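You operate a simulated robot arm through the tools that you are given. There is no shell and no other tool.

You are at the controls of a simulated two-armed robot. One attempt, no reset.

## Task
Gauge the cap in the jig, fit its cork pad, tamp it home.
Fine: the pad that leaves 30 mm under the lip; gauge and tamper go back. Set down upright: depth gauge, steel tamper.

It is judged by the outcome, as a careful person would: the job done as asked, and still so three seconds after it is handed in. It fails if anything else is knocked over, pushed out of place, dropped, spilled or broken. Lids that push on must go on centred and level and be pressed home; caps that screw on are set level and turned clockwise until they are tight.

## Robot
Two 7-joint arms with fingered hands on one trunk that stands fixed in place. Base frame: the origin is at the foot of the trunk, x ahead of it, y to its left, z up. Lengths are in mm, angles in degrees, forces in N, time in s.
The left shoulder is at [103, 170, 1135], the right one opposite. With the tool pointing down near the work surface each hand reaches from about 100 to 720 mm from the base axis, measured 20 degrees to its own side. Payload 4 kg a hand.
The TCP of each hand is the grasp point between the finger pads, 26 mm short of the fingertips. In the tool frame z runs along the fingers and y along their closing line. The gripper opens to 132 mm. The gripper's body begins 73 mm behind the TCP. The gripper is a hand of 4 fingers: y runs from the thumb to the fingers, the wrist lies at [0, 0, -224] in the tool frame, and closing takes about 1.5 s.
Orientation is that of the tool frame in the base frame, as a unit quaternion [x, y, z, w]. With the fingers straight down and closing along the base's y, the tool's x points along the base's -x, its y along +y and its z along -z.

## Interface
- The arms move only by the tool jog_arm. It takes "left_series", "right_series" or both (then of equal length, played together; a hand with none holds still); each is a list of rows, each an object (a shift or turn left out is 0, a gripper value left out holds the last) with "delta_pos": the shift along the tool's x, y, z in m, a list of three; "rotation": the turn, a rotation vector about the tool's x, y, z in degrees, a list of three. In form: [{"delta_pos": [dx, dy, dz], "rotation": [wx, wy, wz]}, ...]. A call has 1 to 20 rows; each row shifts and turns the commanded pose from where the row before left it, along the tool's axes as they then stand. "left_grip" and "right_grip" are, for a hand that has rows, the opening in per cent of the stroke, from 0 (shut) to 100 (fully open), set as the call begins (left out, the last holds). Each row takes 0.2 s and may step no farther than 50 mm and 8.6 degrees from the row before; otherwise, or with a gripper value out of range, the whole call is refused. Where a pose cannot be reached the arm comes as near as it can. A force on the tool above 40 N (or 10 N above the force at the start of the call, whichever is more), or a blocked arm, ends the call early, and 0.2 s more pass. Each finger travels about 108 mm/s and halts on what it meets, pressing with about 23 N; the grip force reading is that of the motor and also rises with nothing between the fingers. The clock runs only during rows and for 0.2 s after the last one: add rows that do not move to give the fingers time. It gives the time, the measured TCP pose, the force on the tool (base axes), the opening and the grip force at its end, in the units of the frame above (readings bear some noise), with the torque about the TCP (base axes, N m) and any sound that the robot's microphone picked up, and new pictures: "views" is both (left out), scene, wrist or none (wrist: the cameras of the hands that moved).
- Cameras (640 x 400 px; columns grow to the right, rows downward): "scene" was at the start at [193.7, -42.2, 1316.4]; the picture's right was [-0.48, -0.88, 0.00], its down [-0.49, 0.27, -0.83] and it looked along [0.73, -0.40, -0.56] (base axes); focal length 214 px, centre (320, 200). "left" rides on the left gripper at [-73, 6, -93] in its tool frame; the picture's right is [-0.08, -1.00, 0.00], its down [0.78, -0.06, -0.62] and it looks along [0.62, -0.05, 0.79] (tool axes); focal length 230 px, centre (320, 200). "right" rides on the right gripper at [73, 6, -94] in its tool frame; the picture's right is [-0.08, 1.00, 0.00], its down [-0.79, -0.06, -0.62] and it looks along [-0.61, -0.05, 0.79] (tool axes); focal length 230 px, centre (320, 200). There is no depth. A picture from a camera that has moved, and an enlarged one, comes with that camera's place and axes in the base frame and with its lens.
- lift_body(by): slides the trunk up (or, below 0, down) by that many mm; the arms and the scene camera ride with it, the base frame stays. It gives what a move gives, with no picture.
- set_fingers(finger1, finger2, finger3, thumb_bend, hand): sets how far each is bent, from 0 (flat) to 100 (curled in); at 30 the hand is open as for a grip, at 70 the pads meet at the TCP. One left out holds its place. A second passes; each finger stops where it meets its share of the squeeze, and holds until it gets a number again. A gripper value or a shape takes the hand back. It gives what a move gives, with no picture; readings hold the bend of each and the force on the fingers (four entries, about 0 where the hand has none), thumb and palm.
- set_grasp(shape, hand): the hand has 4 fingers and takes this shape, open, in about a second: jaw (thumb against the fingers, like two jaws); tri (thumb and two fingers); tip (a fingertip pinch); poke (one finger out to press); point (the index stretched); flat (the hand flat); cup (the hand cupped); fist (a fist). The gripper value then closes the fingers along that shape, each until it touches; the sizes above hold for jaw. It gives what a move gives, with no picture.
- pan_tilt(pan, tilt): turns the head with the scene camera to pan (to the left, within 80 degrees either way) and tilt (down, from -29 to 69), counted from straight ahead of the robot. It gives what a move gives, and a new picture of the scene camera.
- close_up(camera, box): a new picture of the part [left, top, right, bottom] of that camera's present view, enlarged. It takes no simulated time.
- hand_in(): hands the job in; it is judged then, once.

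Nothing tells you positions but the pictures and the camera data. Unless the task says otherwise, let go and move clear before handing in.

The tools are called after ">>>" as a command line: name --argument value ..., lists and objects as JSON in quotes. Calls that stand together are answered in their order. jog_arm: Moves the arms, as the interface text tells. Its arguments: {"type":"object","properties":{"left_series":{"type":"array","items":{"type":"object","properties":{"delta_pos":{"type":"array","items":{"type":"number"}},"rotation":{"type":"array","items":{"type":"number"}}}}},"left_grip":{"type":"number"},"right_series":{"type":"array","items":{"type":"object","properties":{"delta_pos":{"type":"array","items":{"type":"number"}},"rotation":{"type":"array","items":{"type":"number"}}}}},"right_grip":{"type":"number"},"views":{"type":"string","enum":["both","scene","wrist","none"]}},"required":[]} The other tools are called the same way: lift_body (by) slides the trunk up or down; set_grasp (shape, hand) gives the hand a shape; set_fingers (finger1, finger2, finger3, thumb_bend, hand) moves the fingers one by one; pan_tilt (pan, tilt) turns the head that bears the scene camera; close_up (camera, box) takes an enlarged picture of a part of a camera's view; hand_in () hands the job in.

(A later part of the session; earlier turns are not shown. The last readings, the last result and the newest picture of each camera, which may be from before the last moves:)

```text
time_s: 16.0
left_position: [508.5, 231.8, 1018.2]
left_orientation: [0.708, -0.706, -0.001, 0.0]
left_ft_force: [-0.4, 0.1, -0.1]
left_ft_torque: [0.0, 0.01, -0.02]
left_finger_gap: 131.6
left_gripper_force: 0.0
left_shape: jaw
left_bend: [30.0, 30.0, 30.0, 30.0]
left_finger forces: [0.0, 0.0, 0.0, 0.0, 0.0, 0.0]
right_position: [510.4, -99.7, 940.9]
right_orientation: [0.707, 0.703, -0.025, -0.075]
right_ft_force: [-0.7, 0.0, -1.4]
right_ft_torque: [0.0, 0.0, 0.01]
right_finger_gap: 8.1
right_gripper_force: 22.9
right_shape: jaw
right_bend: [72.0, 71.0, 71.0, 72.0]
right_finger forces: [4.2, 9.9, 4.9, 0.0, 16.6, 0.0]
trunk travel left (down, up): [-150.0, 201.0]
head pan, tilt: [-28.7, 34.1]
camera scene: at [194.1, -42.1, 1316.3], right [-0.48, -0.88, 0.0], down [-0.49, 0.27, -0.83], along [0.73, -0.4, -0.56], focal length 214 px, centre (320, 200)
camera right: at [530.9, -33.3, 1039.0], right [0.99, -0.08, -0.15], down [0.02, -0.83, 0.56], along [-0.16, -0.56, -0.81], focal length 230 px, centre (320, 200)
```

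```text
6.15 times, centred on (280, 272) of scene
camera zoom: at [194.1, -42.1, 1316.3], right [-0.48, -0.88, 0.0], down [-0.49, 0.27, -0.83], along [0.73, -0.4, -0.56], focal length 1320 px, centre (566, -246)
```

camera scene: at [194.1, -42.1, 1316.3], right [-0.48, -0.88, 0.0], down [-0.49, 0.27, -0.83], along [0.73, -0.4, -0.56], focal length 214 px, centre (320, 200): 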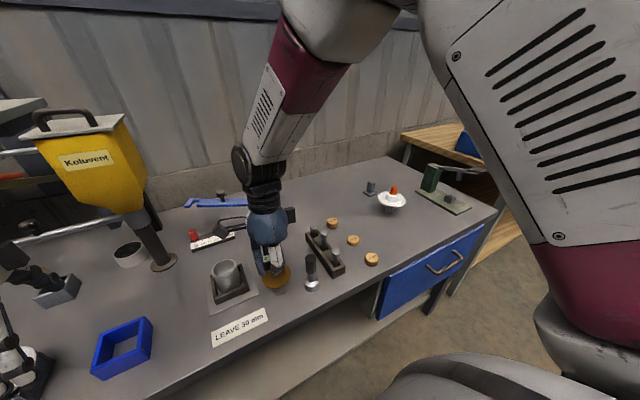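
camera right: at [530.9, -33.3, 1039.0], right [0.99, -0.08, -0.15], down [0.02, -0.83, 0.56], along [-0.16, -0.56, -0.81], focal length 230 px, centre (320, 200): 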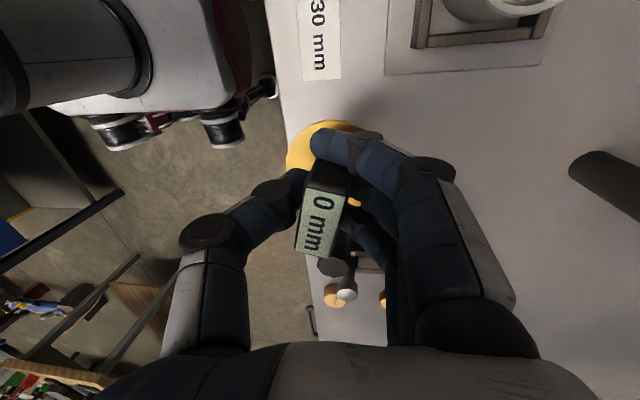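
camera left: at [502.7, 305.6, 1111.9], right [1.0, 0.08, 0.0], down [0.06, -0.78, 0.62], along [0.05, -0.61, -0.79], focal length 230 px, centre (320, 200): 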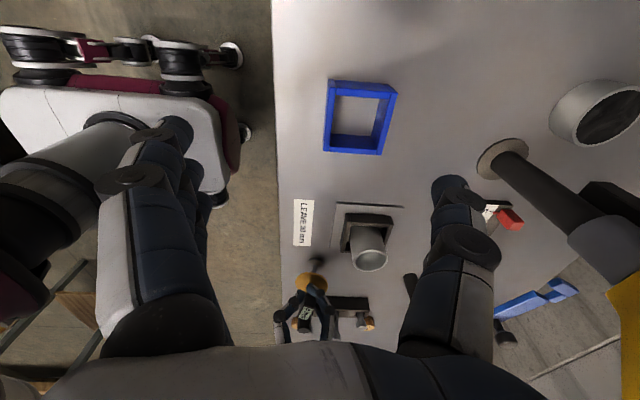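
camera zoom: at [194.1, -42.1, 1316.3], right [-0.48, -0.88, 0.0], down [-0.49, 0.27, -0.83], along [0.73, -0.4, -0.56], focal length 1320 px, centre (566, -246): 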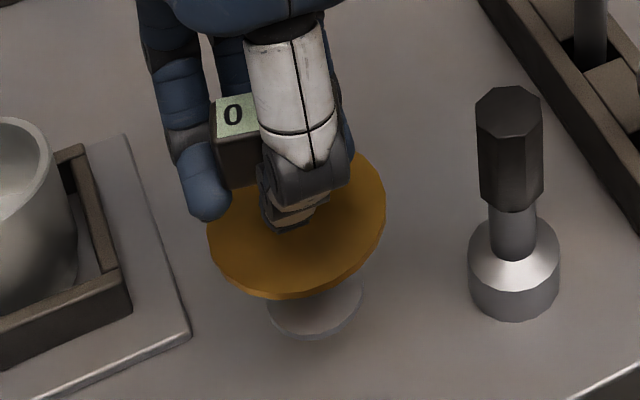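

The gauge is off the table and upright to within about 1°. Cup centre estimates agree on roughly (613, 1.5) with the rim near z≈870. I'll raise the gauge and carry it over the cup.

>>> jog_arm --right_series '[{"delta_pos": [0.0016, -0.0031, -0.0222]}, {"delta_pos": [0.0016, -0.0031, -0.0222]}, {"delta_pos": [0.0265, 0.0242, -0.00155]}, {"delta_pos": [0.0265, 0.0242, -0.00155]}, {"delta_pos": [0.0265, 0.0242, -0.00155]}, {"delta_pos": [0.0265, 0.0242, -0.00155]}, {}, {}]' --views "both"

>>> close_up --camera "left" --box '[290, 190, 420, 310]'

>>> close_up --camera "scene" --box '[185, 215, 275, 315]'

```text
time_s: 17.8
left_position: [508.5, 232.7, 1019.6]
left_orientation: [0.708, -0.707, 0.0, 0.0]
left_ft_force: [-0.7, 0.7, 0.9]
left_ft_torque: [0.01, -0.01, -0.03]
left_finger_gap: 131.8
left_gripper_force: 0.1
left_shape: jaw
left_bend: [30.0, 30.0, 30.0, 30.0]
left_finger forces: [0.0, 0.1, 0.0, 0.0, 0.1, 0.0]
right_position: [608.0, 6.4, 985.6]
right_orientation: [0.707, 0.703, -0.025, -0.075]
right_ft_force: [-0.3, 0.4, -2.1]
right_ft_torque: [0.01, 0.01, 0.0]
right_finger_gap: 8.0
right_gripper_force: 22.8
right_shape: jaw
right_bend: [72.0, 71.0, 71.0, 72.0]
right_finger forces: [4.0, 10.1, 4.5, 0.1, 15.8, 0.1]
trunk travel left (down, up): [-150.0, 201.0]
head pan, tilt: [-28.7, 34.1]
camera scene: at [194.2, -42.1, 1316.3], right [-0.48, -0.88, 0.0], down [-0.49, 0.27, -0.83], along [0.73, -0.4, -0.56], focal length 214 px, centre (320, 200)
camera right: at [628.2, 71.7, 1083.1], right [0.99, -0.08, -0.15], down [0.02, -0.83, 0.56], along [-0.16, -0.56, -0.81], focal length 230 px, centre (320, 200)
```

scene: 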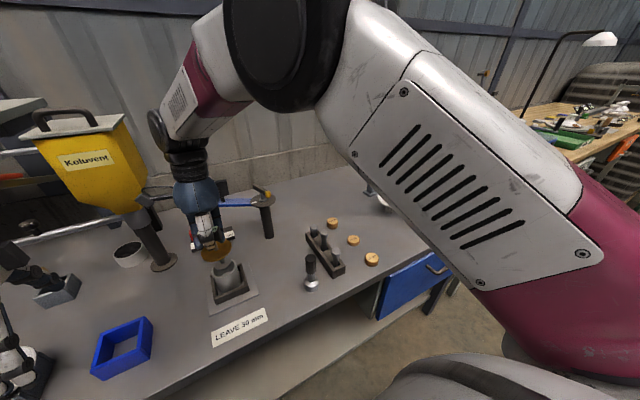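
right: 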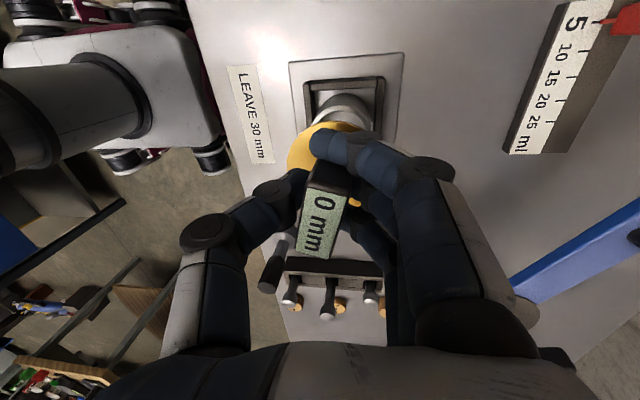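

```text
3.33 times, centred on (355, 250) of left
camera zoom: at [503.0, 306.1, 1111.6], right [1.0, 0.08, 0.0], down [0.06, -0.78, 0.62], along [0.05, -0.61, -0.79], focal length 767 px, centre (203, 33)
```

zoom: 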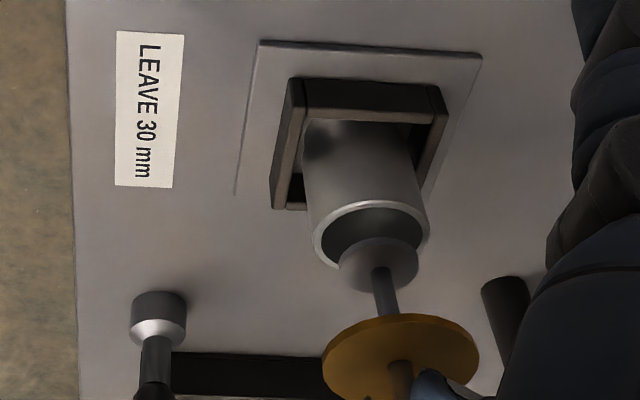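

```text
4.00 times, centred on (230, 265) of scene
camera zoom: at [194.2, -42.1, 1316.3], right [-0.48, -0.88, 0.0], down [-0.49, 0.27, -0.83], along [0.73, -0.4, -0.56], focal length 858 px, centre (680, -60)
```

zoom: 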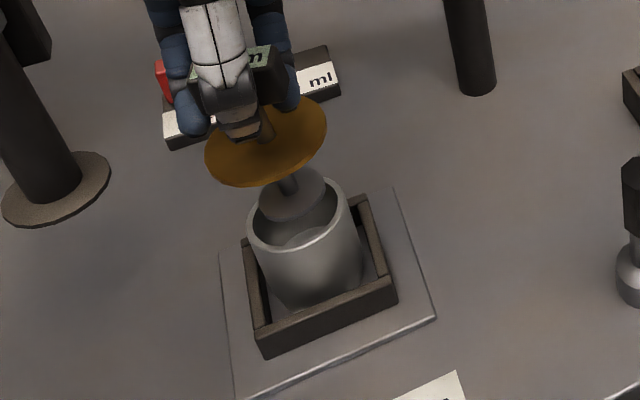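

>>> close_up --camera "left" --box '[345, 235, 395, 275]'

>>> close_up --camera "scene" --box '[195, 235, 255, 285]'

```text
10.00 times, centred on (370, 255) of left
camera zoom: at [503.0, 306.1, 1111.6], right [1.0, 0.08, 0.0], down [0.06, -0.78, 0.62], along [0.05, -0.61, -0.79], focal length 2301 px, centre (-180, -350)
```

zoom: 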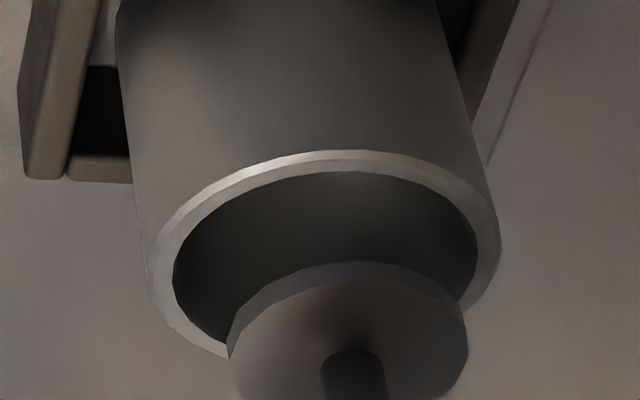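

```text
8.00 times, centred on (225, 260) of scene
camera zoom: at [194.2, -42.1, 1316.3], right [-0.48, -0.88, 0.0], down [-0.49, 0.27, -0.83], along [0.73, -0.4, -0.56], focal length 1716 px, centre (1080, -280)
```

zoom: 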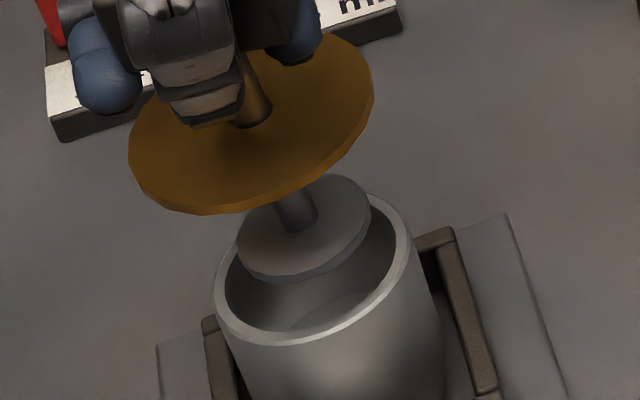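

The foot sits about 14 mm above the rim and within 2 mm of the cup's centre. I'll make the small correction and lower it partway into the cup.

>>> jog_arm --right_series '[{"delta_pos": [0.0009, -0.0015, 0.0003]}, {"delta_pos": [-0.00069, 0.00139, 0.00988]}, {"delta_pos": [-0.00069, 0.00139, 0.00988]}, {"delta_pos": [-0.00069, 0.00139, 0.00988]}, {"delta_pos": [-0.00069, 0.00139, 0.00988]}, {"delta_pos": [-0.00035, 0.0007, 0.00494]}, {}]' --views "both"

>>> close_up --camera "left" --box '[330, 220, 410, 285]'

>>> close_up --camera "scene" --box '[195, 235, 255, 285]'

```text
time_s: 19.4
left_position: [507.4, 232.1, 1019.1]
left_orientation: [0.707, -0.707, 0.0, -0.001]
left_ft_force: [-0.3, 0.2, 0.6]
left_ft_torque: [-0.02, 0.01, 0.01]
left_finger_gap: 131.9
left_gripper_force: 0.0
left_shape: jaw
left_bend: [30.0, 30.0, 30.0, 30.0]
left_finger forces: [0.0, 0.0, 0.1, 0.0, 0.0, 0.1]
right_position: [606.1, 7.5, 940.4]
right_orientation: [0.707, 0.703, -0.025, -0.075]
right_ft_force: [-0.1, 1.0, -1.8]
right_ft_torque: [0.02, 0.02, -0.02]
right_finger_gap: 8.0
right_gripper_force: 23.2
right_shape: jaw
right_bend: [72.0, 71.0, 71.0, 72.0]
right_finger forces: [4.0, 10.0, 4.5, 0.0, 15.7, 0.0]
trunk travel left (down, up): [-150.0, 201.0]
head pan, tilt: [-28.7, 34.1]
camera scene: at [193.9, -42.2, 1316.4], right [-0.48, -0.88, 0.0], down [-0.49, 0.27, -0.83], along [0.73, -0.4, -0.56], focal length 214 px, centre (320, 200)
camera right: at [626.4, 72.6, 1038.6], right [0.99, -0.08, -0.14], down [0.02, -0.83, 0.56], along [-0.16, -0.56, -0.81], focal length 230 px, centre (320, 200)
```

scene: 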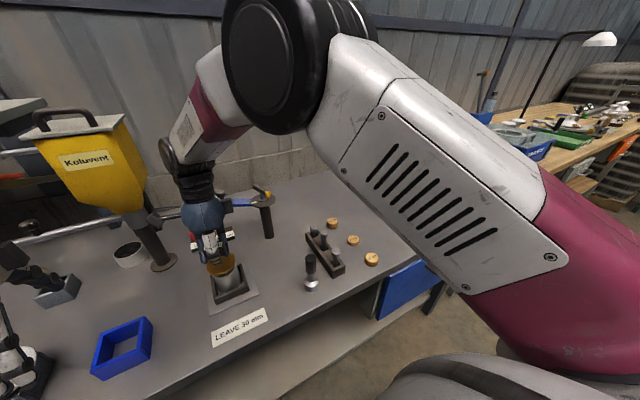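
right: 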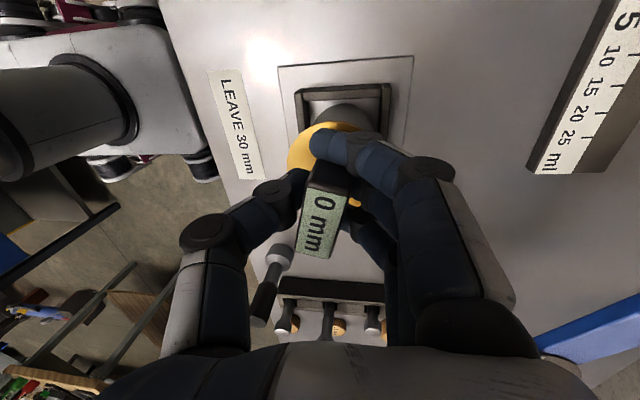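

```text
6.15 times, centred on (370, 252) of left
camera zoom: at [502.8, 306.0, 1111.8], right [1.0, 0.08, 0.0], down [0.06, -0.78, 0.62], along [0.05, -0.61, -0.79], focal length 1416 px, centre (12, -123)
```

zoom: 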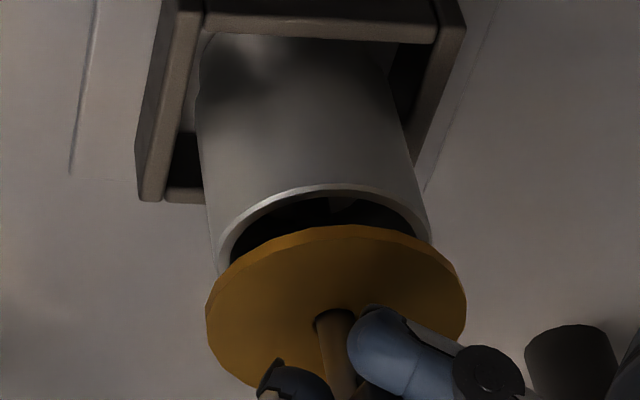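

```text
8.00 times, centred on (225, 260) of scene
camera zoom: at [193.9, -42.2, 1316.4], right [-0.48, -0.88, 0.0], down [-0.49, 0.27, -0.83], along [0.73, -0.4, -0.56], focal length 1716 px, centre (1080, -280)
```

zoom: 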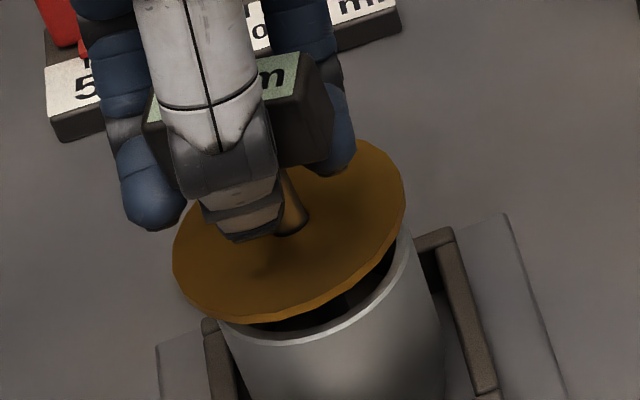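

>>> jog_arm --right_series '[{"delta_pos": [-0.0004, 0.00083, 0.00593]}, {"delta_pos": [-0.00035, 0.0007, 0.00494]}, {}]' --views "wrist"

>>> close_up --camera "left" --box '[330, 220, 410, 285]'

>>> close_up --camera "scene" --box '[195, 235, 255, 285]'

```text
time_s: 20.2
left_position: [508.1, 232.2, 1020.6]
left_orientation: [0.708, -0.706, 0.0, -0.001]
left_ft_force: [-0.6, 0.0, -0.7]
left_ft_torque: [0.02, 0.0, 0.03]
left_finger_gap: 132.1
left_gripper_force: 0.0
left_shape: jaw
left_bend: [30.0, 30.0, 30.0, 30.0]
left_finger forces: [0.0, 0.0, 0.1, 0.1, 0.1, 0.0]
right_position: [605.2, 6.5, 929.3]
right_orientation: [0.706, 0.704, -0.024, -0.075]
right_ft_force: [-0.5, -0.4, -2.7]
right_ft_torque: [0.04, 0.03, 0.0]
right_finger_gap: 7.9
right_gripper_force: 22.8
right_shape: jaw
right_bend: [72.0, 71.0, 71.0, 72.0]
right_finger forces: [4.0, 10.0, 4.5, 0.0, 15.6, 0.0]
trunk travel left (down, up): [-150.0, 201.0]
head pan, tilt: [-28.7, 34.1]
camera right: at [626.5, 71.7, 1026.9], right [0.99, -0.08, -0.14], down [0.02, -0.83, 0.56], along [-0.16, -0.56, -0.81], focal length 230 px, centre (320, 200)
```

right: 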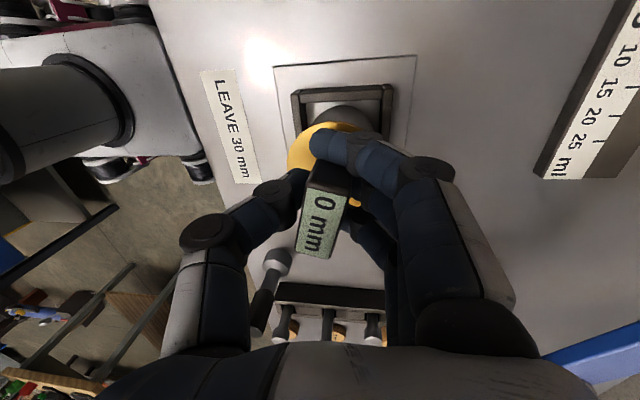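

```text
6.15 times, centred on (370, 252) of left
camera zoom: at [502.8, 306.0, 1111.8], right [1.0, 0.08, 0.0], down [0.06, -0.78, 0.62], along [0.05, -0.61, -0.79], focal length 1416 px, centre (12, -123)
```

zoom: 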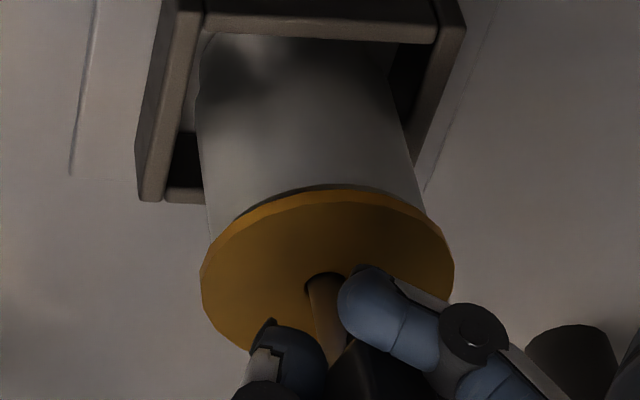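

```text
8.00 times, centred on (225, 260) of scene
camera zoom: at [193.9, -42.2, 1316.4], right [-0.48, -0.88, 0.0], down [-0.49, 0.27, -0.83], along [0.73, -0.4, -0.56], focal length 1716 px, centre (1080, -280)
```

zoom: 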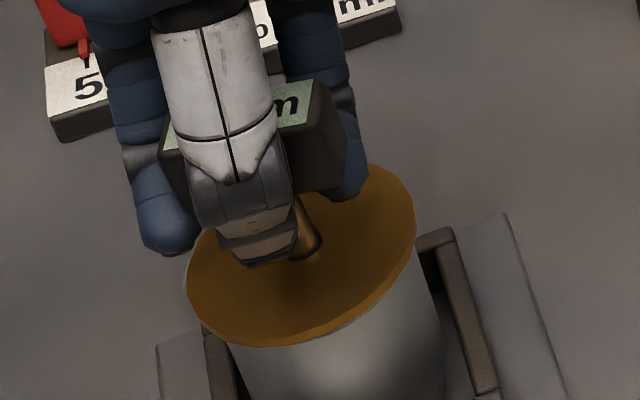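

>>> jog_arm --right_series '[{"delta_pos": [-0.00014, 0.00028, 0.00198]}, {"delta_pos": [-0.00014, 0.00028, 0.00198]}, {}]' --views "wrist"

>>> close_up --camera "left" --box '[330, 220, 410, 285]'

```text
time_s: 21.0
left_position: [509.1, 232.3, 1018.8]
left_orientation: [0.708, -0.706, 0.0, 0.0]
left_ft_force: [-0.2, -0.1, -0.7]
left_ft_torque: [-0.01, -0.01, 0.0]
left_finger_gap: 131.9
left_gripper_force: 0.1
left_shape: jaw
left_bend: [30.0, 30.0, 30.0, 30.0]
left_finger forces: [0.0, 0.0, 0.0, 0.0, 0.1, 0.0]
right_position: [606.9, 6.4, 926.6]
right_orientation: [0.707, 0.703, -0.024, -0.075]
right_ft_force: [0.8, -0.2, 1.5]
right_ft_torque: [0.08, -0.07, 0.02]
right_finger_gap: 6.4
right_gripper_force: 22.7
right_shape: jaw
right_bend: [72.0, 71.0, 72.0, 73.0]
right_finger forces: [2.1, 9.8, 3.8, 0.0, 12.6, 0.1]
trunk travel left (down, up): [-150.0, 201.0]
head pan, tilt: [-28.7, 34.1]
camera right: at [626.8, 72.2, 1024.1], right [0.99, -0.08, -0.14], down [0.02, -0.83, 0.56], along [-0.16, -0.56, -0.81], focal length 230 px, centre (320, 200)
```

right: 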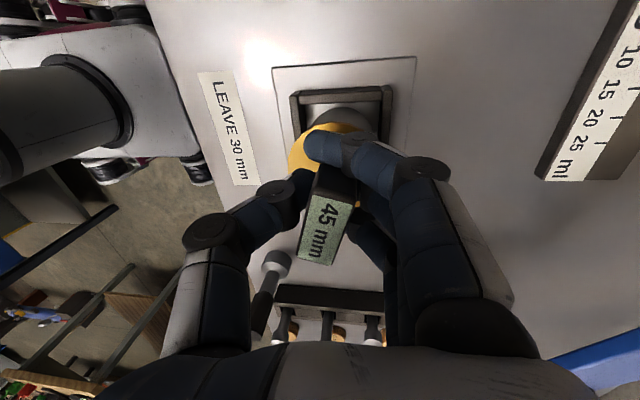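

```text
6.15 times, centred on (370, 252) of left
camera zoom: at [502.6, 306.0, 1111.9], right [1.0, 0.08, 0.0], down [0.06, -0.78, 0.62], along [0.05, -0.61, -0.79], focal length 1416 px, centre (12, -123)
```

zoom: 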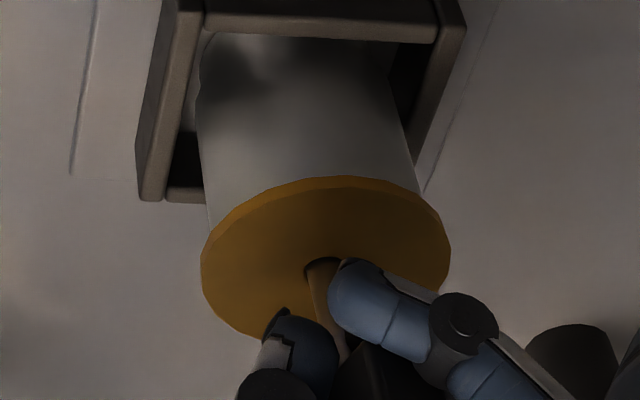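

>>> close_up --camera "right" --box '[270, 130, 390, 290]'

>>> close_up --camera "scene" --box '[195, 235, 255, 285]'

```text
2.50 times, centred on (330, 210) of right
camera zoom: at [626.8, 72.2, 1024.1], right [0.99, -0.08, -0.14], down [0.02, -0.83, 0.56], along [-0.16, -0.56, -0.81], focal length 575 px, centre (295, 175)
```

zoom: 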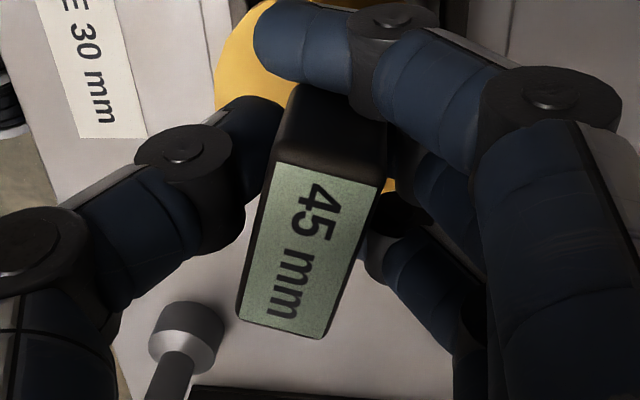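

```text
8.00 times, centred on (225, 260) of scene
camera zoom: at [193.7, -42.2, 1316.4], right [-0.48, -0.88, 0.0], down [-0.49, 0.27, -0.83], along [0.73, -0.4, -0.56], focal length 1716 px, centre (1080, -280)
```

zoom: 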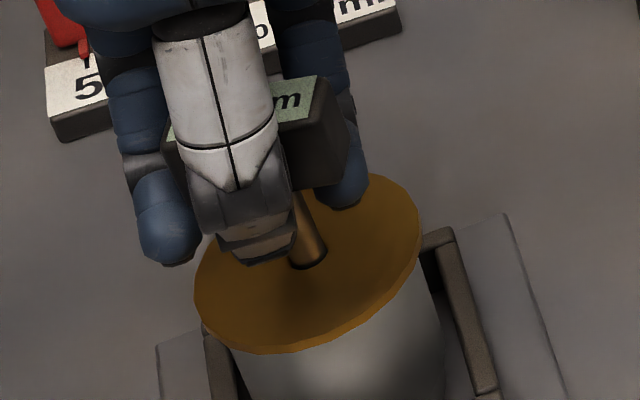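

The display reads 45 mm. I'll press 1 mm further to check the reading stays the same.

>>> jog_arm --right_series '[{"delta_pos": [-7e-05, 0.00014, 0.00099]}, {}, {}]' --views "wrist"

>>> close_up --camera "right" --box '[270, 130, 390, 290]'

>>> close_up --camera "left" --box '[330, 220, 410, 285]'

```text
time_s: 21.8
left_position: [507.7, 233.2, 1019.2]
left_orientation: [0.708, -0.706, 0.0, -0.001]
left_ft_force: [-1.2, -0.5, 0.5]
left_ft_torque: [0.02, -0.03, -0.02]
left_finger_gap: 131.9
left_gripper_force: 0.1
left_shape: jaw
left_bend: [30.0, 30.0, 30.0, 30.0]
left_finger forces: [0.0, 0.1, 0.0, 0.0, 0.0, 0.1]
right_position: [607.2, 5.7, 924.5]
right_orientation: [0.707, 0.703, -0.024, -0.074]
right_ft_force: [0.1, 0.5, 2.0]
right_ft_torque: [0.07, -0.07, 0.03]
right_finger_gap: 5.8
right_gripper_force: 23.4
right_shape: jaw
right_bend: [72.0, 71.0, 72.0, 73.0]
right_finger forces: [1.2, 10.0, 3.4, 0.1, 11.8, 0.0]
trunk travel left (down, up): [-150.0, 201.0]
head pan, tilt: [-28.7, 34.1]
camera right: at [626.9, 72.1, 1022.7], right [0.99, -0.08, -0.14], down [0.02, -0.83, 0.56], along [-0.16, -0.56, -0.81], focal length 230 px, centre (320, 200)
```

right: 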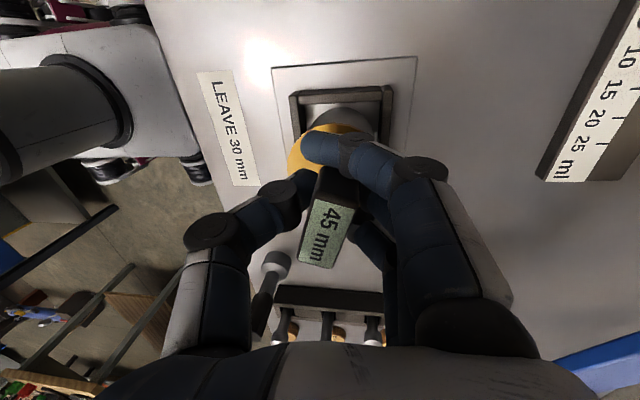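

```text
2.50 times, centred on (330, 210) of right
camera zoom: at [626.9, 72.1, 1022.7], right [0.99, -0.08, -0.14], down [0.02, -0.83, 0.56], along [-0.16, -0.56, -0.81], focal length 575 px, centre (295, 175)
```

zoom: 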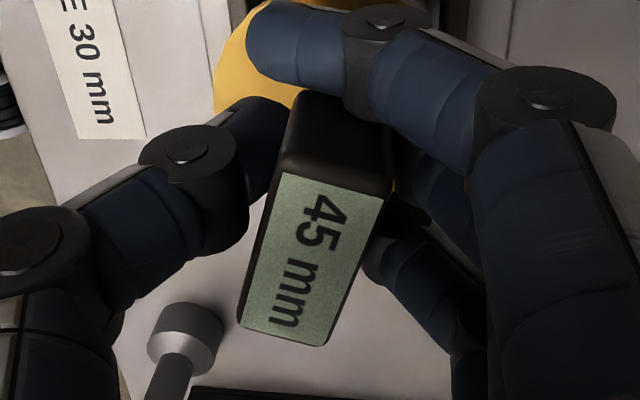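

```text
6.15 times, centred on (370, 252) of left
camera zoom: at [502.5, 306.0, 1111.9], right [1.0, 0.08, 0.0], down [0.06, -0.78, 0.62], along [0.05, -0.61, -0.79], focal length 1416 px, centre (12, -123)
```

zoom: 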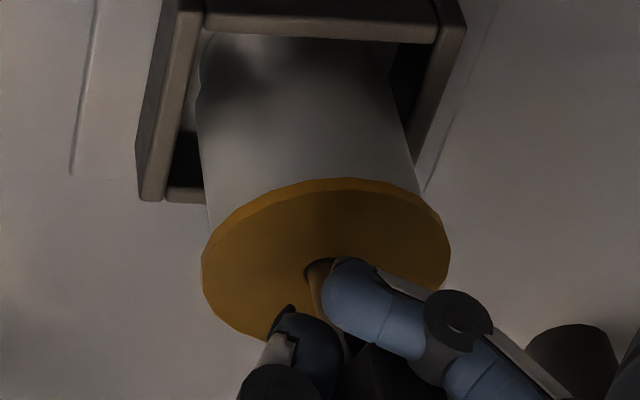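

The reading holds at 45 mm, so 45 − 30 = 15 and I need the 15 mm pad. I'll lift the gauge straight up and carry it back over its original spot.

>>> jog_arm --right_series '[{"delta_pos": [0.00069, -0.00139, -0.00988]}, {"delta_pos": [0.0014, -0.0028, -0.0198]}, {"delta_pos": [0.0014, -0.0028, -0.0198]}, {"delta_pos": [0.0014, -0.0028, -0.0198]}, {"delta_pos": [-0.02556, -0.02525, 0.00177]}, {"delta_pos": [-0.02556, -0.02525, 0.00177]}, {"delta_pos": [-0.02556, -0.02525, 0.00177]}, {"delta_pos": [-0.02556, -0.02525, 0.00177]}, {}, {}]' --views "both"

>>> close_up --camera "left" --box '[260, 240, 380, 345]'

>>> close_up --camera "scene" --box '[245, 230, 315, 295]'

```text
time_s: 24.0
left_position: [507.7, 233.2, 1018.7]
left_orientation: [0.707, -0.707, 0.0, 0.0]
left_ft_force: [0.5, -1.4, -0.1]
left_ft_torque: [-0.02, 0.01, -0.01]
left_finger_gap: 131.8
left_gripper_force: 0.2
left_shape: jaw
left_bend: [30.0, 30.0, 30.0, 30.0]
left_finger forces: [0.1, 0.1, 0.0, 0.1, 0.1, 0.1]
right_position: [507.4, -97.6, 992.8]
right_orientation: [0.706, 0.704, -0.024, -0.074]
right_ft_force: [-0.5, -0.1, -2.8]
right_ft_torque: [0.02, 0.02, -0.01]
right_finger_gap: 4.9
right_gripper_force: 23.4
right_shape: jaw
right_bend: [73.0, 71.0, 73.0, 74.0]
right_finger forces: [0.6, 8.5, 2.1, 0.0, 9.6, 0.0]
trunk travel left (down, up): [-150.0, 201.0]
head pan, tilt: [-28.7, 34.1]
camera scene: at [193.6, -42.3, 1316.4], right [-0.48, -0.88, 0.0], down [-0.49, 0.27, -0.83], along [0.73, -0.4, -0.56], focal length 214 px, centre (320, 200)
camera right: at [527.9, -31.1, 1091.3], right [0.99, -0.08, -0.14], down [0.02, -0.83, 0.56], along [-0.16, -0.56, -0.81], focal length 230 px, centre (320, 200)
```

scene: 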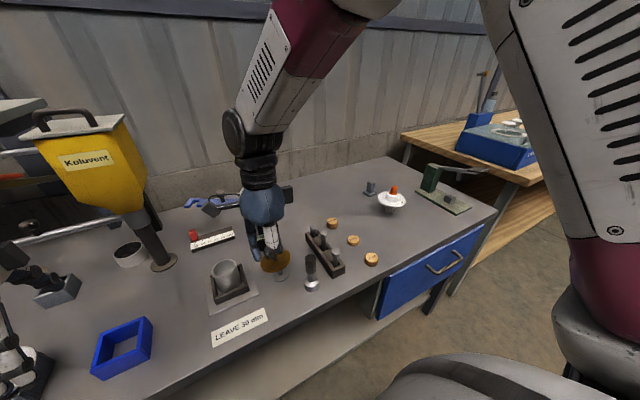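
right: 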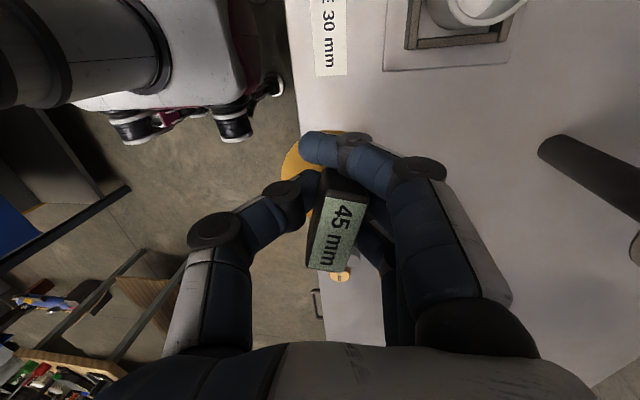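

```text
3.81 times, centred on (320, 292) of left
camera zoom: at [502.5, 305.9, 1112.0], right [1.0, 0.08, 0.0], down [0.06, -0.78, 0.62], along [0.05, -0.61, -0.79], focal length 876 px, centre (320, -152)
```

zoom: 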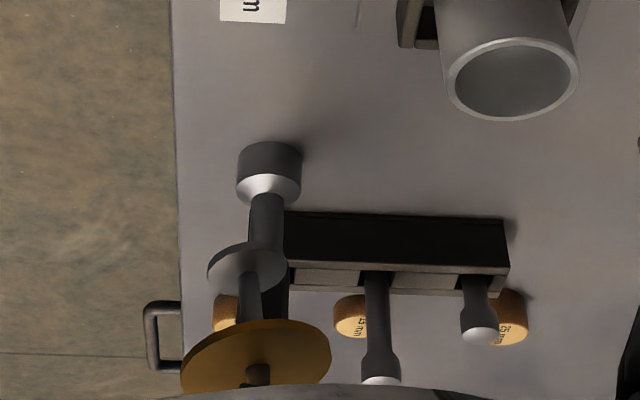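

```text
6.15 times, centred on (280, 262) of scene
camera zoom: at [193.6, -42.3, 1316.4], right [-0.48, -0.88, 0.0], down [-0.49, 0.27, -0.83], along [0.73, -0.4, -0.56], focal length 1320 px, centre (566, -185)
```

zoom: 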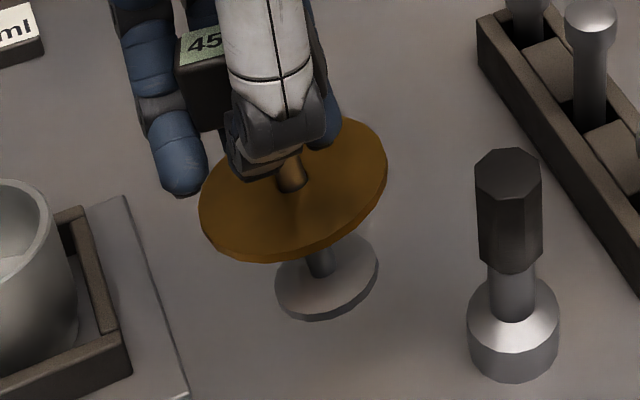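

The display has kept 45 mm. The gauge has swung about 10° in the loosened grip, so I'll rotate the hand to bring it upright again before setting it down.

>>> jog_arm --right_series '[{"rotation": [-5, 0, 0]}, {"rotation": [-5, 0, 0]}, {"rotation": [0, 6.5, 0]}, {}, {}]' --views "wrist"

>>> close_up --camera "left" --box '[260, 240, 380, 345]'

>>> close_up --camera "scene" --box '[245, 230, 315, 295]'

```text
time_s: 25.2
left_position: [508.3, 232.2, 1019.0]
left_orientation: [0.707, -0.707, 0.001, -0.001]
left_ft_force: [-0.3, -0.4, 0.7]
left_ft_torque: [0.0, -0.03, -0.04]
left_finger_gap: 131.9
left_gripper_force: 0.0
left_shape: jaw
left_bend: [30.0, 30.0, 30.0, 30.0]
left_finger forces: [0.1, 0.0, 0.1, 0.0, 0.0, 0.0]
right_position: [506.4, -96.3, 993.9]
right_orientation: [0.707, 0.701, 0.079, -0.052]
right_ft_force: [0.7, 0.0, -3.3]
right_ft_torque: [0.01, -0.02, -0.02]
right_finger_gap: 4.5
right_gripper_force: 22.6
right_shape: jaw
right_bend: [73.0, 71.0, 73.0, 74.0]
right_finger forces: [0.6, 8.1, 1.6, 0.0, 9.1, 0.0]
trunk travel left (down, up): [-150.0, 201.0]
head pan, tilt: [-28.7, 34.1]
camera right: at [509.5, -42.3, 1100.4], right [1.0, -0.09, 0.02], down [-0.09, -0.88, 0.46], along [-0.02, -0.46, -0.89], focal length 230 px, centre (320, 200)
```

right: 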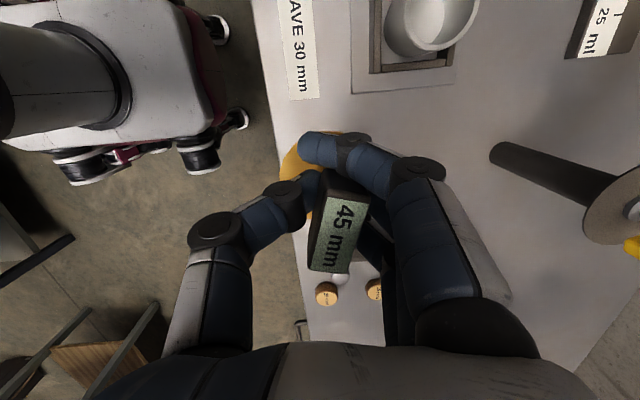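

```text
3.81 times, centred on (320, 292) of left
camera zoom: at [502.9, 305.6, 1111.7], right [1.0, 0.08, 0.0], down [0.06, -0.78, 0.62], along [0.05, -0.61, -0.79], focal length 876 px, centre (320, -152)
```

zoom: 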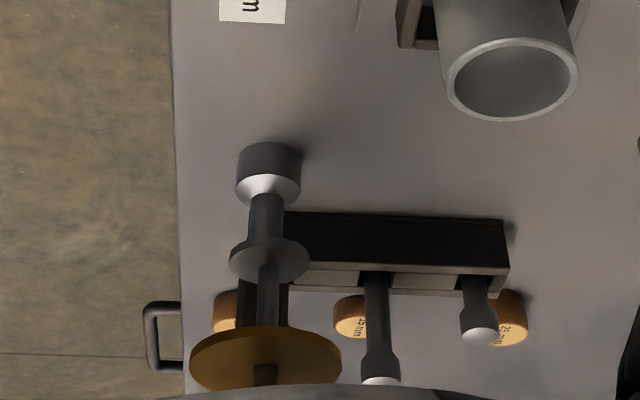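

```text
6.15 times, centred on (280, 262) of scene
camera zoom: at [194.1, -42.6, 1316.3], right [-0.48, -0.88, 0.0], down [-0.49, 0.27, -0.83], along [0.73, -0.4, -0.56], focal length 1320 px, centre (566, -185)
```

zoom: 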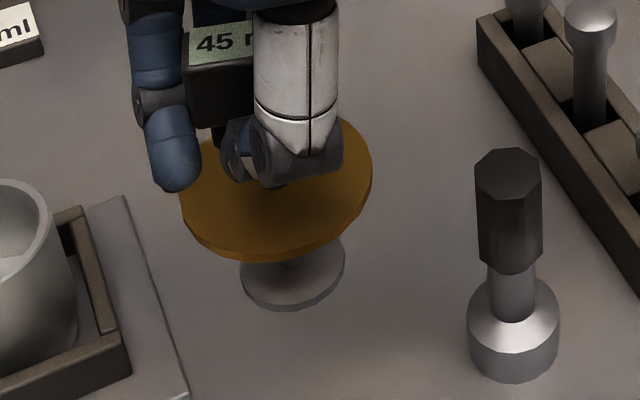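

Upright again to within 1–2°, with the foot near (514, −103, 905). I'll lower it toward the original spot, stopping short of the table to check.

>>> jog_arm --right_series '[{"delta_pos": [-0.00274, -0.00128, 0.01776]}, {"delta_pos": [-0.00274, -0.00128, 0.01776]}, {"delta_pos": [-0.00274, -0.00128, 0.01776]}, {"delta_pos": [-0.00274, -0.00128, 0.01776]}, {"delta_pos": [-0.00274, -0.00128, 0.01776]}, {}, {}]' --views "wrist"

>>> close_up --camera "left" --box '[260, 240, 380, 345]'

>>> close_up --camera "scene" --box '[245, 240, 315, 305]'

```text
time_s: 26.8
left_position: [508.3, 232.3, 1018.2]
left_orientation: [0.708, -0.706, 0.001, 0.0]
left_ft_force: [0.3, 0.5, 0.9]
left_ft_torque: [0.0, 0.0, -0.01]
left_finger_gap: 131.9
left_gripper_force: 0.1
left_shape: jaw
left_bend: [30.0, 30.0, 30.0, 30.0]
left_finger forces: [0.0, 0.0, 0.0, 0.0, 0.0, 0.0]
right_position: [501.1, -92.3, 904.9]
right_orientation: [0.707, 0.701, 0.076, -0.052]
right_ft_force: [0.4, -0.6, -3.1]
right_ft_torque: [0.03, -0.01, 0.04]
right_finger_gap: 4.5
right_gripper_force: 23.0
right_shape: jaw
right_bend: [73.0, 71.0, 73.0, 74.0]
right_finger forces: [0.3, 8.3, 1.6, 0.0, 9.1, 0.0]
trunk travel left (down, up): [-150.0, 201.0]
head pan, tilt: [-28.7, 34.1]
camera right: at [503.8, -38.6, 1011.2], right [1.0, -0.09, 0.02], down [-0.09, -0.88, 0.46], along [-0.02, -0.46, -0.89], focal length 230 px, centre (320, 200)
```

right: 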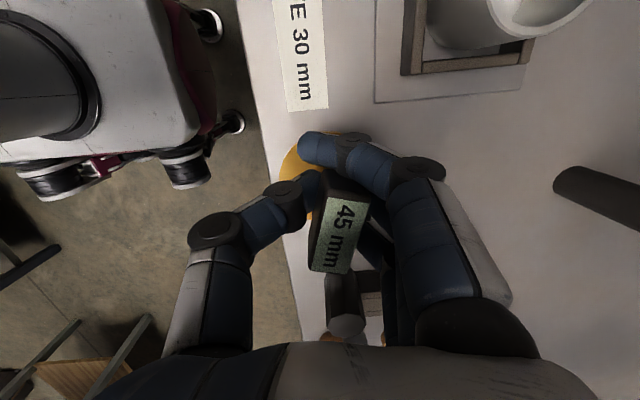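

```text
3.81 times, centred on (320, 292) of left
camera zoom: at [502.9, 306.0, 1111.7], right [1.0, 0.08, 0.0], down [0.06, -0.78, 0.62], along [0.05, -0.61, -0.79], focal length 876 px, centre (320, -152)
```

zoom: 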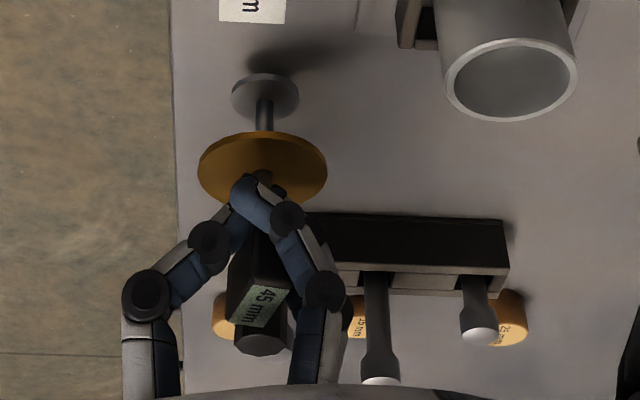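

```text
6.15 times, centred on (280, 272) of scene
camera zoom: at [194.1, -42.2, 1316.3], right [-0.48, -0.88, 0.0], down [-0.49, 0.27, -0.83], along [0.73, -0.4, -0.56], focal length 1320 px, centre (566, -246)
```

zoom: 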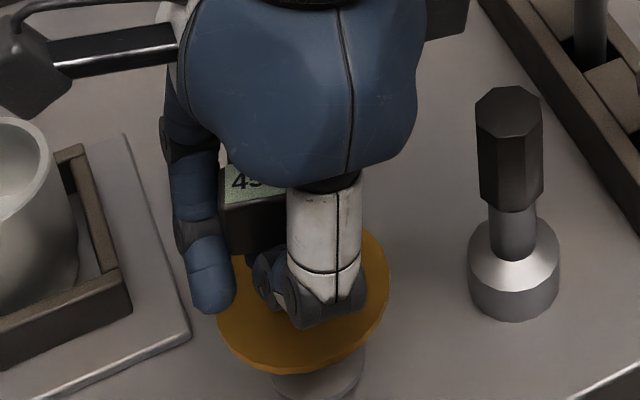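

>>> jog_arm --right_series '[{"delta_pos": [-0.00129, 0.00124, 0.00693]}, {"delta_pos": [-0.00129, 0.00124, 0.00693]}, {}]' --views "none"

>>> close_up --camera "left" --box '[270, 245, 350, 310]'

>>> close_up --camera "scene" --box '[245, 250, 315, 315]'

```text
time_s: 27.6
left_position: [508.3, 232.3, 1018.3]
left_orientation: [0.708, -0.706, 0.0, -0.002]
left_ft_force: [0.3, 0.2, -0.9]
left_ft_torque: [0.0, 0.01, 0.01]
left_finger_gap: 132.0
left_gripper_force: 0.0
left_shape: jaw
left_bend: [30.0, 30.0, 30.0, 30.0]
left_finger forces: [0.0, 0.1, 0.0, 0.1, 0.0, 0.0]
right_position: [503.9, -93.4, 889.6]
right_orientation: [0.707, 0.701, 0.077, -0.052]
right_ft_force: [0.0, -0.2, -2.6]
right_ft_torque: [0.03, 0.05, 0.02]
right_finger_gap: 4.8
right_gripper_force: 23.2
right_shape: jaw
right_bend: [73.0, 71.0, 73.0, 74.0]
right_finger forces: [0.3, 8.3, 1.6, 0.0, 9.1, 0.0]
trunk travel left (down, up): [-150.0, 201.0]
head pan, tilt: [-28.7, 34.1]
```

```text
6.15 times, centred on (310, 278) of left
camera zoom: at [502.7, 306.0, 1111.9], right [1.0, 0.08, 0.0], down [0.06, -0.78, 0.62], along [0.05, -0.61, -0.79], focal length 1416 px, centre (382, -277)
```

zoom: 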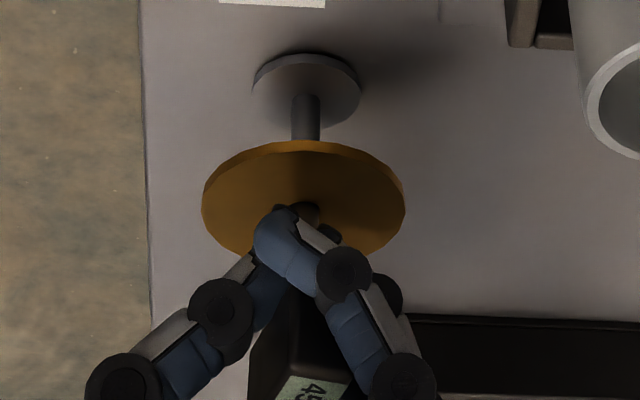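

```text
6.15 times, centred on (280, 282) of scene
camera zoom: at [193.8, -42.2, 1316.4], right [-0.48, -0.88, 0.0], down [-0.49, 0.27, -0.83], along [0.73, -0.4, -0.56], focal length 1320 px, centre (566, -308)
```

zoom: 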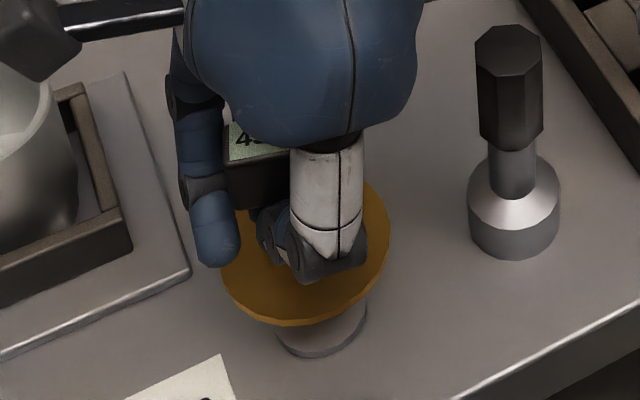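

>>> jog_arm --right_series '[{"delta_pos": [-0.00037, -7e-05, 0.00196]}, {}]' --views "none"

>>> jog_arm --right_series '[{"delta_pos": [-0.00037, -7e-05, 0.00196]}, {}]' --views "none"

>>> close_up --camera "left" --box '[270, 245, 350, 310]'

>>> close_up --camera "scene" --box '[245, 250, 315, 315]'

```text
time_s: 28.2
left_position: [508.1, 232.2, 1018.7]
left_orientation: [0.708, -0.706, 0.001, -0.001]
left_ft_force: [-0.2, 0.3, -0.1]
left_ft_torque: [0.04, 0.01, -0.03]
left_finger_gap: 132.1
left_gripper_force: 0.2
left_shape: jaw
left_bend: [30.0, 30.0, 30.0, 30.0]
left_finger forces: [0.0, 0.0, 0.0, 0.0, 0.1, 0.0]
right_position: [504.1, -92.9, 887.4]
right_orientation: [0.707, 0.701, 0.077, -0.052]
right_ft_force: [0.4, 1.1, -2.6]
right_ft_torque: [0.0, 0.01, 0.06]
right_finger_gap: 4.4
right_gripper_force: 23.0
right_shape: jaw
right_bend: [73.0, 71.0, 73.0, 74.0]
right_finger forces: [0.3, 8.1, 1.5, 0.1, 9.1, 0.0]
trunk travel left (down, up): [-150.0, 201.0]
head pan, tilt: [-28.7, 34.1]
```

```text
time_s: 28.8
left_position: [507.7, 233.1, 1019.5]
left_orientation: [0.708, -0.707, 0.001, -0.001]
left_ft_force: [0.5, -0.1, 0.1]
left_ft_torque: [0.01, 0.01, 0.0]
left_finger_gap: 132.0
left_gripper_force: 0.1
left_shape: jaw
left_bend: [30.0, 30.0, 30.0, 30.0]
left_finger forces: [0.1, 0.0, 0.0, 0.1, 0.0, 0.0]
right_position: [504.3, -93.2, 885.5]
right_orientation: [0.707, 0.701, 0.076, -0.052]
right_ft_force: [0.4, -0.1, 0.2]
right_ft_torque: [0.04, 0.03, 0.04]
right_finger_gap: 4.4
right_gripper_force: 23.0
right_shape: jaw
right_bend: [73.0, 71.0, 73.0, 74.0]
right_finger forces: [0.0, 7.6, 1.2, 0.1, 8.4, 0.1]
trunk travel left (down, up): [-150.0, 201.0]
head pan, tilt: [-28.7, 34.1]
```

```text
6.15 times, centred on (310, 278) of left
camera zoom: at [502.5, 306.0, 1111.9], right [1.0, 0.08, 0.0], down [0.06, -0.78, 0.62], along [0.05, -0.61, -0.79], focal length 1416 px, centre (382, -277)
```

zoom: 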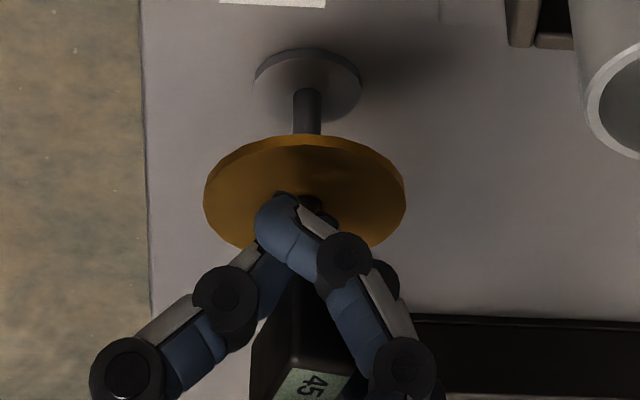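

```text
6.15 times, centred on (280, 282) of scene
camera zoom: at [193.6, -42.1, 1316.5], right [-0.48, -0.88, 0.0], down [-0.49, 0.27, -0.83], along [0.73, -0.4, -0.56], focal length 1320 px, centre (566, -308)
```

zoom: 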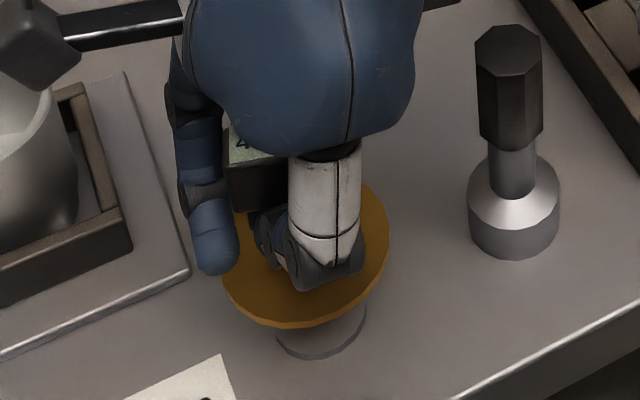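

The foot is on the table, since the weight has come off the wrist sensor. I'll open the fingers in stages to release it.

>>> jog_arm --right_series '[{}, {}]' --right_grip 15 --views "wrist"

>>> close_up --camera "left" --box '[260, 240, 380, 345]'

```text
time_s: 29.4
left_position: [508.5, 232.7, 1019.9]
left_orientation: [0.708, -0.706, 0.001, 0.0]
left_ft_force: [-0.1, 0.3, -0.8]
left_ft_torque: [0.03, -0.02, -0.02]
left_finger_gap: 131.8
left_gripper_force: 0.1
left_shape: jaw
left_bend: [30.0, 30.0, 30.0, 30.0]
left_finger forces: [0.0, 0.0, 0.0, 0.0, 0.0, 0.1]
right_position: [504.2, -92.2, 886.0]
right_orientation: [0.707, 0.701, 0.077, -0.052]
right_ft_force: [-0.4, 0.2, 0.1]
right_ft_torque: [0.01, 0.01, 0.0]
right_finger_gap: 19.7
right_gripper_force: 0.0
right_shape: jaw
right_bend: [73.0, 73.0, 73.0, 70.0]
right_finger forces: [0.0, 0.0, 0.1, 0.0, 0.0, 0.1]
trunk travel left (down, up): [-150.0, 201.0]
head pan, tilt: [-28.7, 34.1]
camera right: at [507.5, -38.3, 992.4], right [1.0, -0.09, 0.02], down [-0.09, -0.88, 0.46], along [-0.02, -0.46, -0.89], focal length 230 px, centre (320, 200)
```

right: 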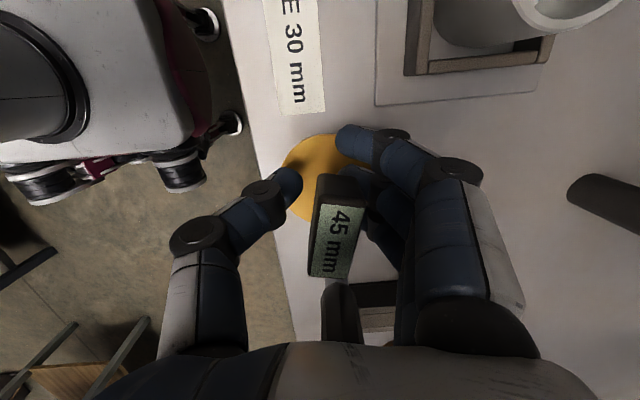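

```text
3.81 times, centred on (320, 292) of left
camera zoom: at [502.6, 306.0, 1111.9], right [1.0, 0.08, 0.0], down [0.06, -0.78, 0.62], along [0.05, -0.61, -0.79], focal length 876 px, centre (320, -152)
```

zoom: 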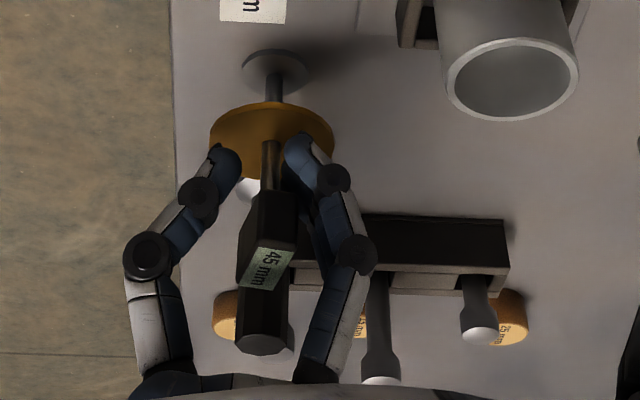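

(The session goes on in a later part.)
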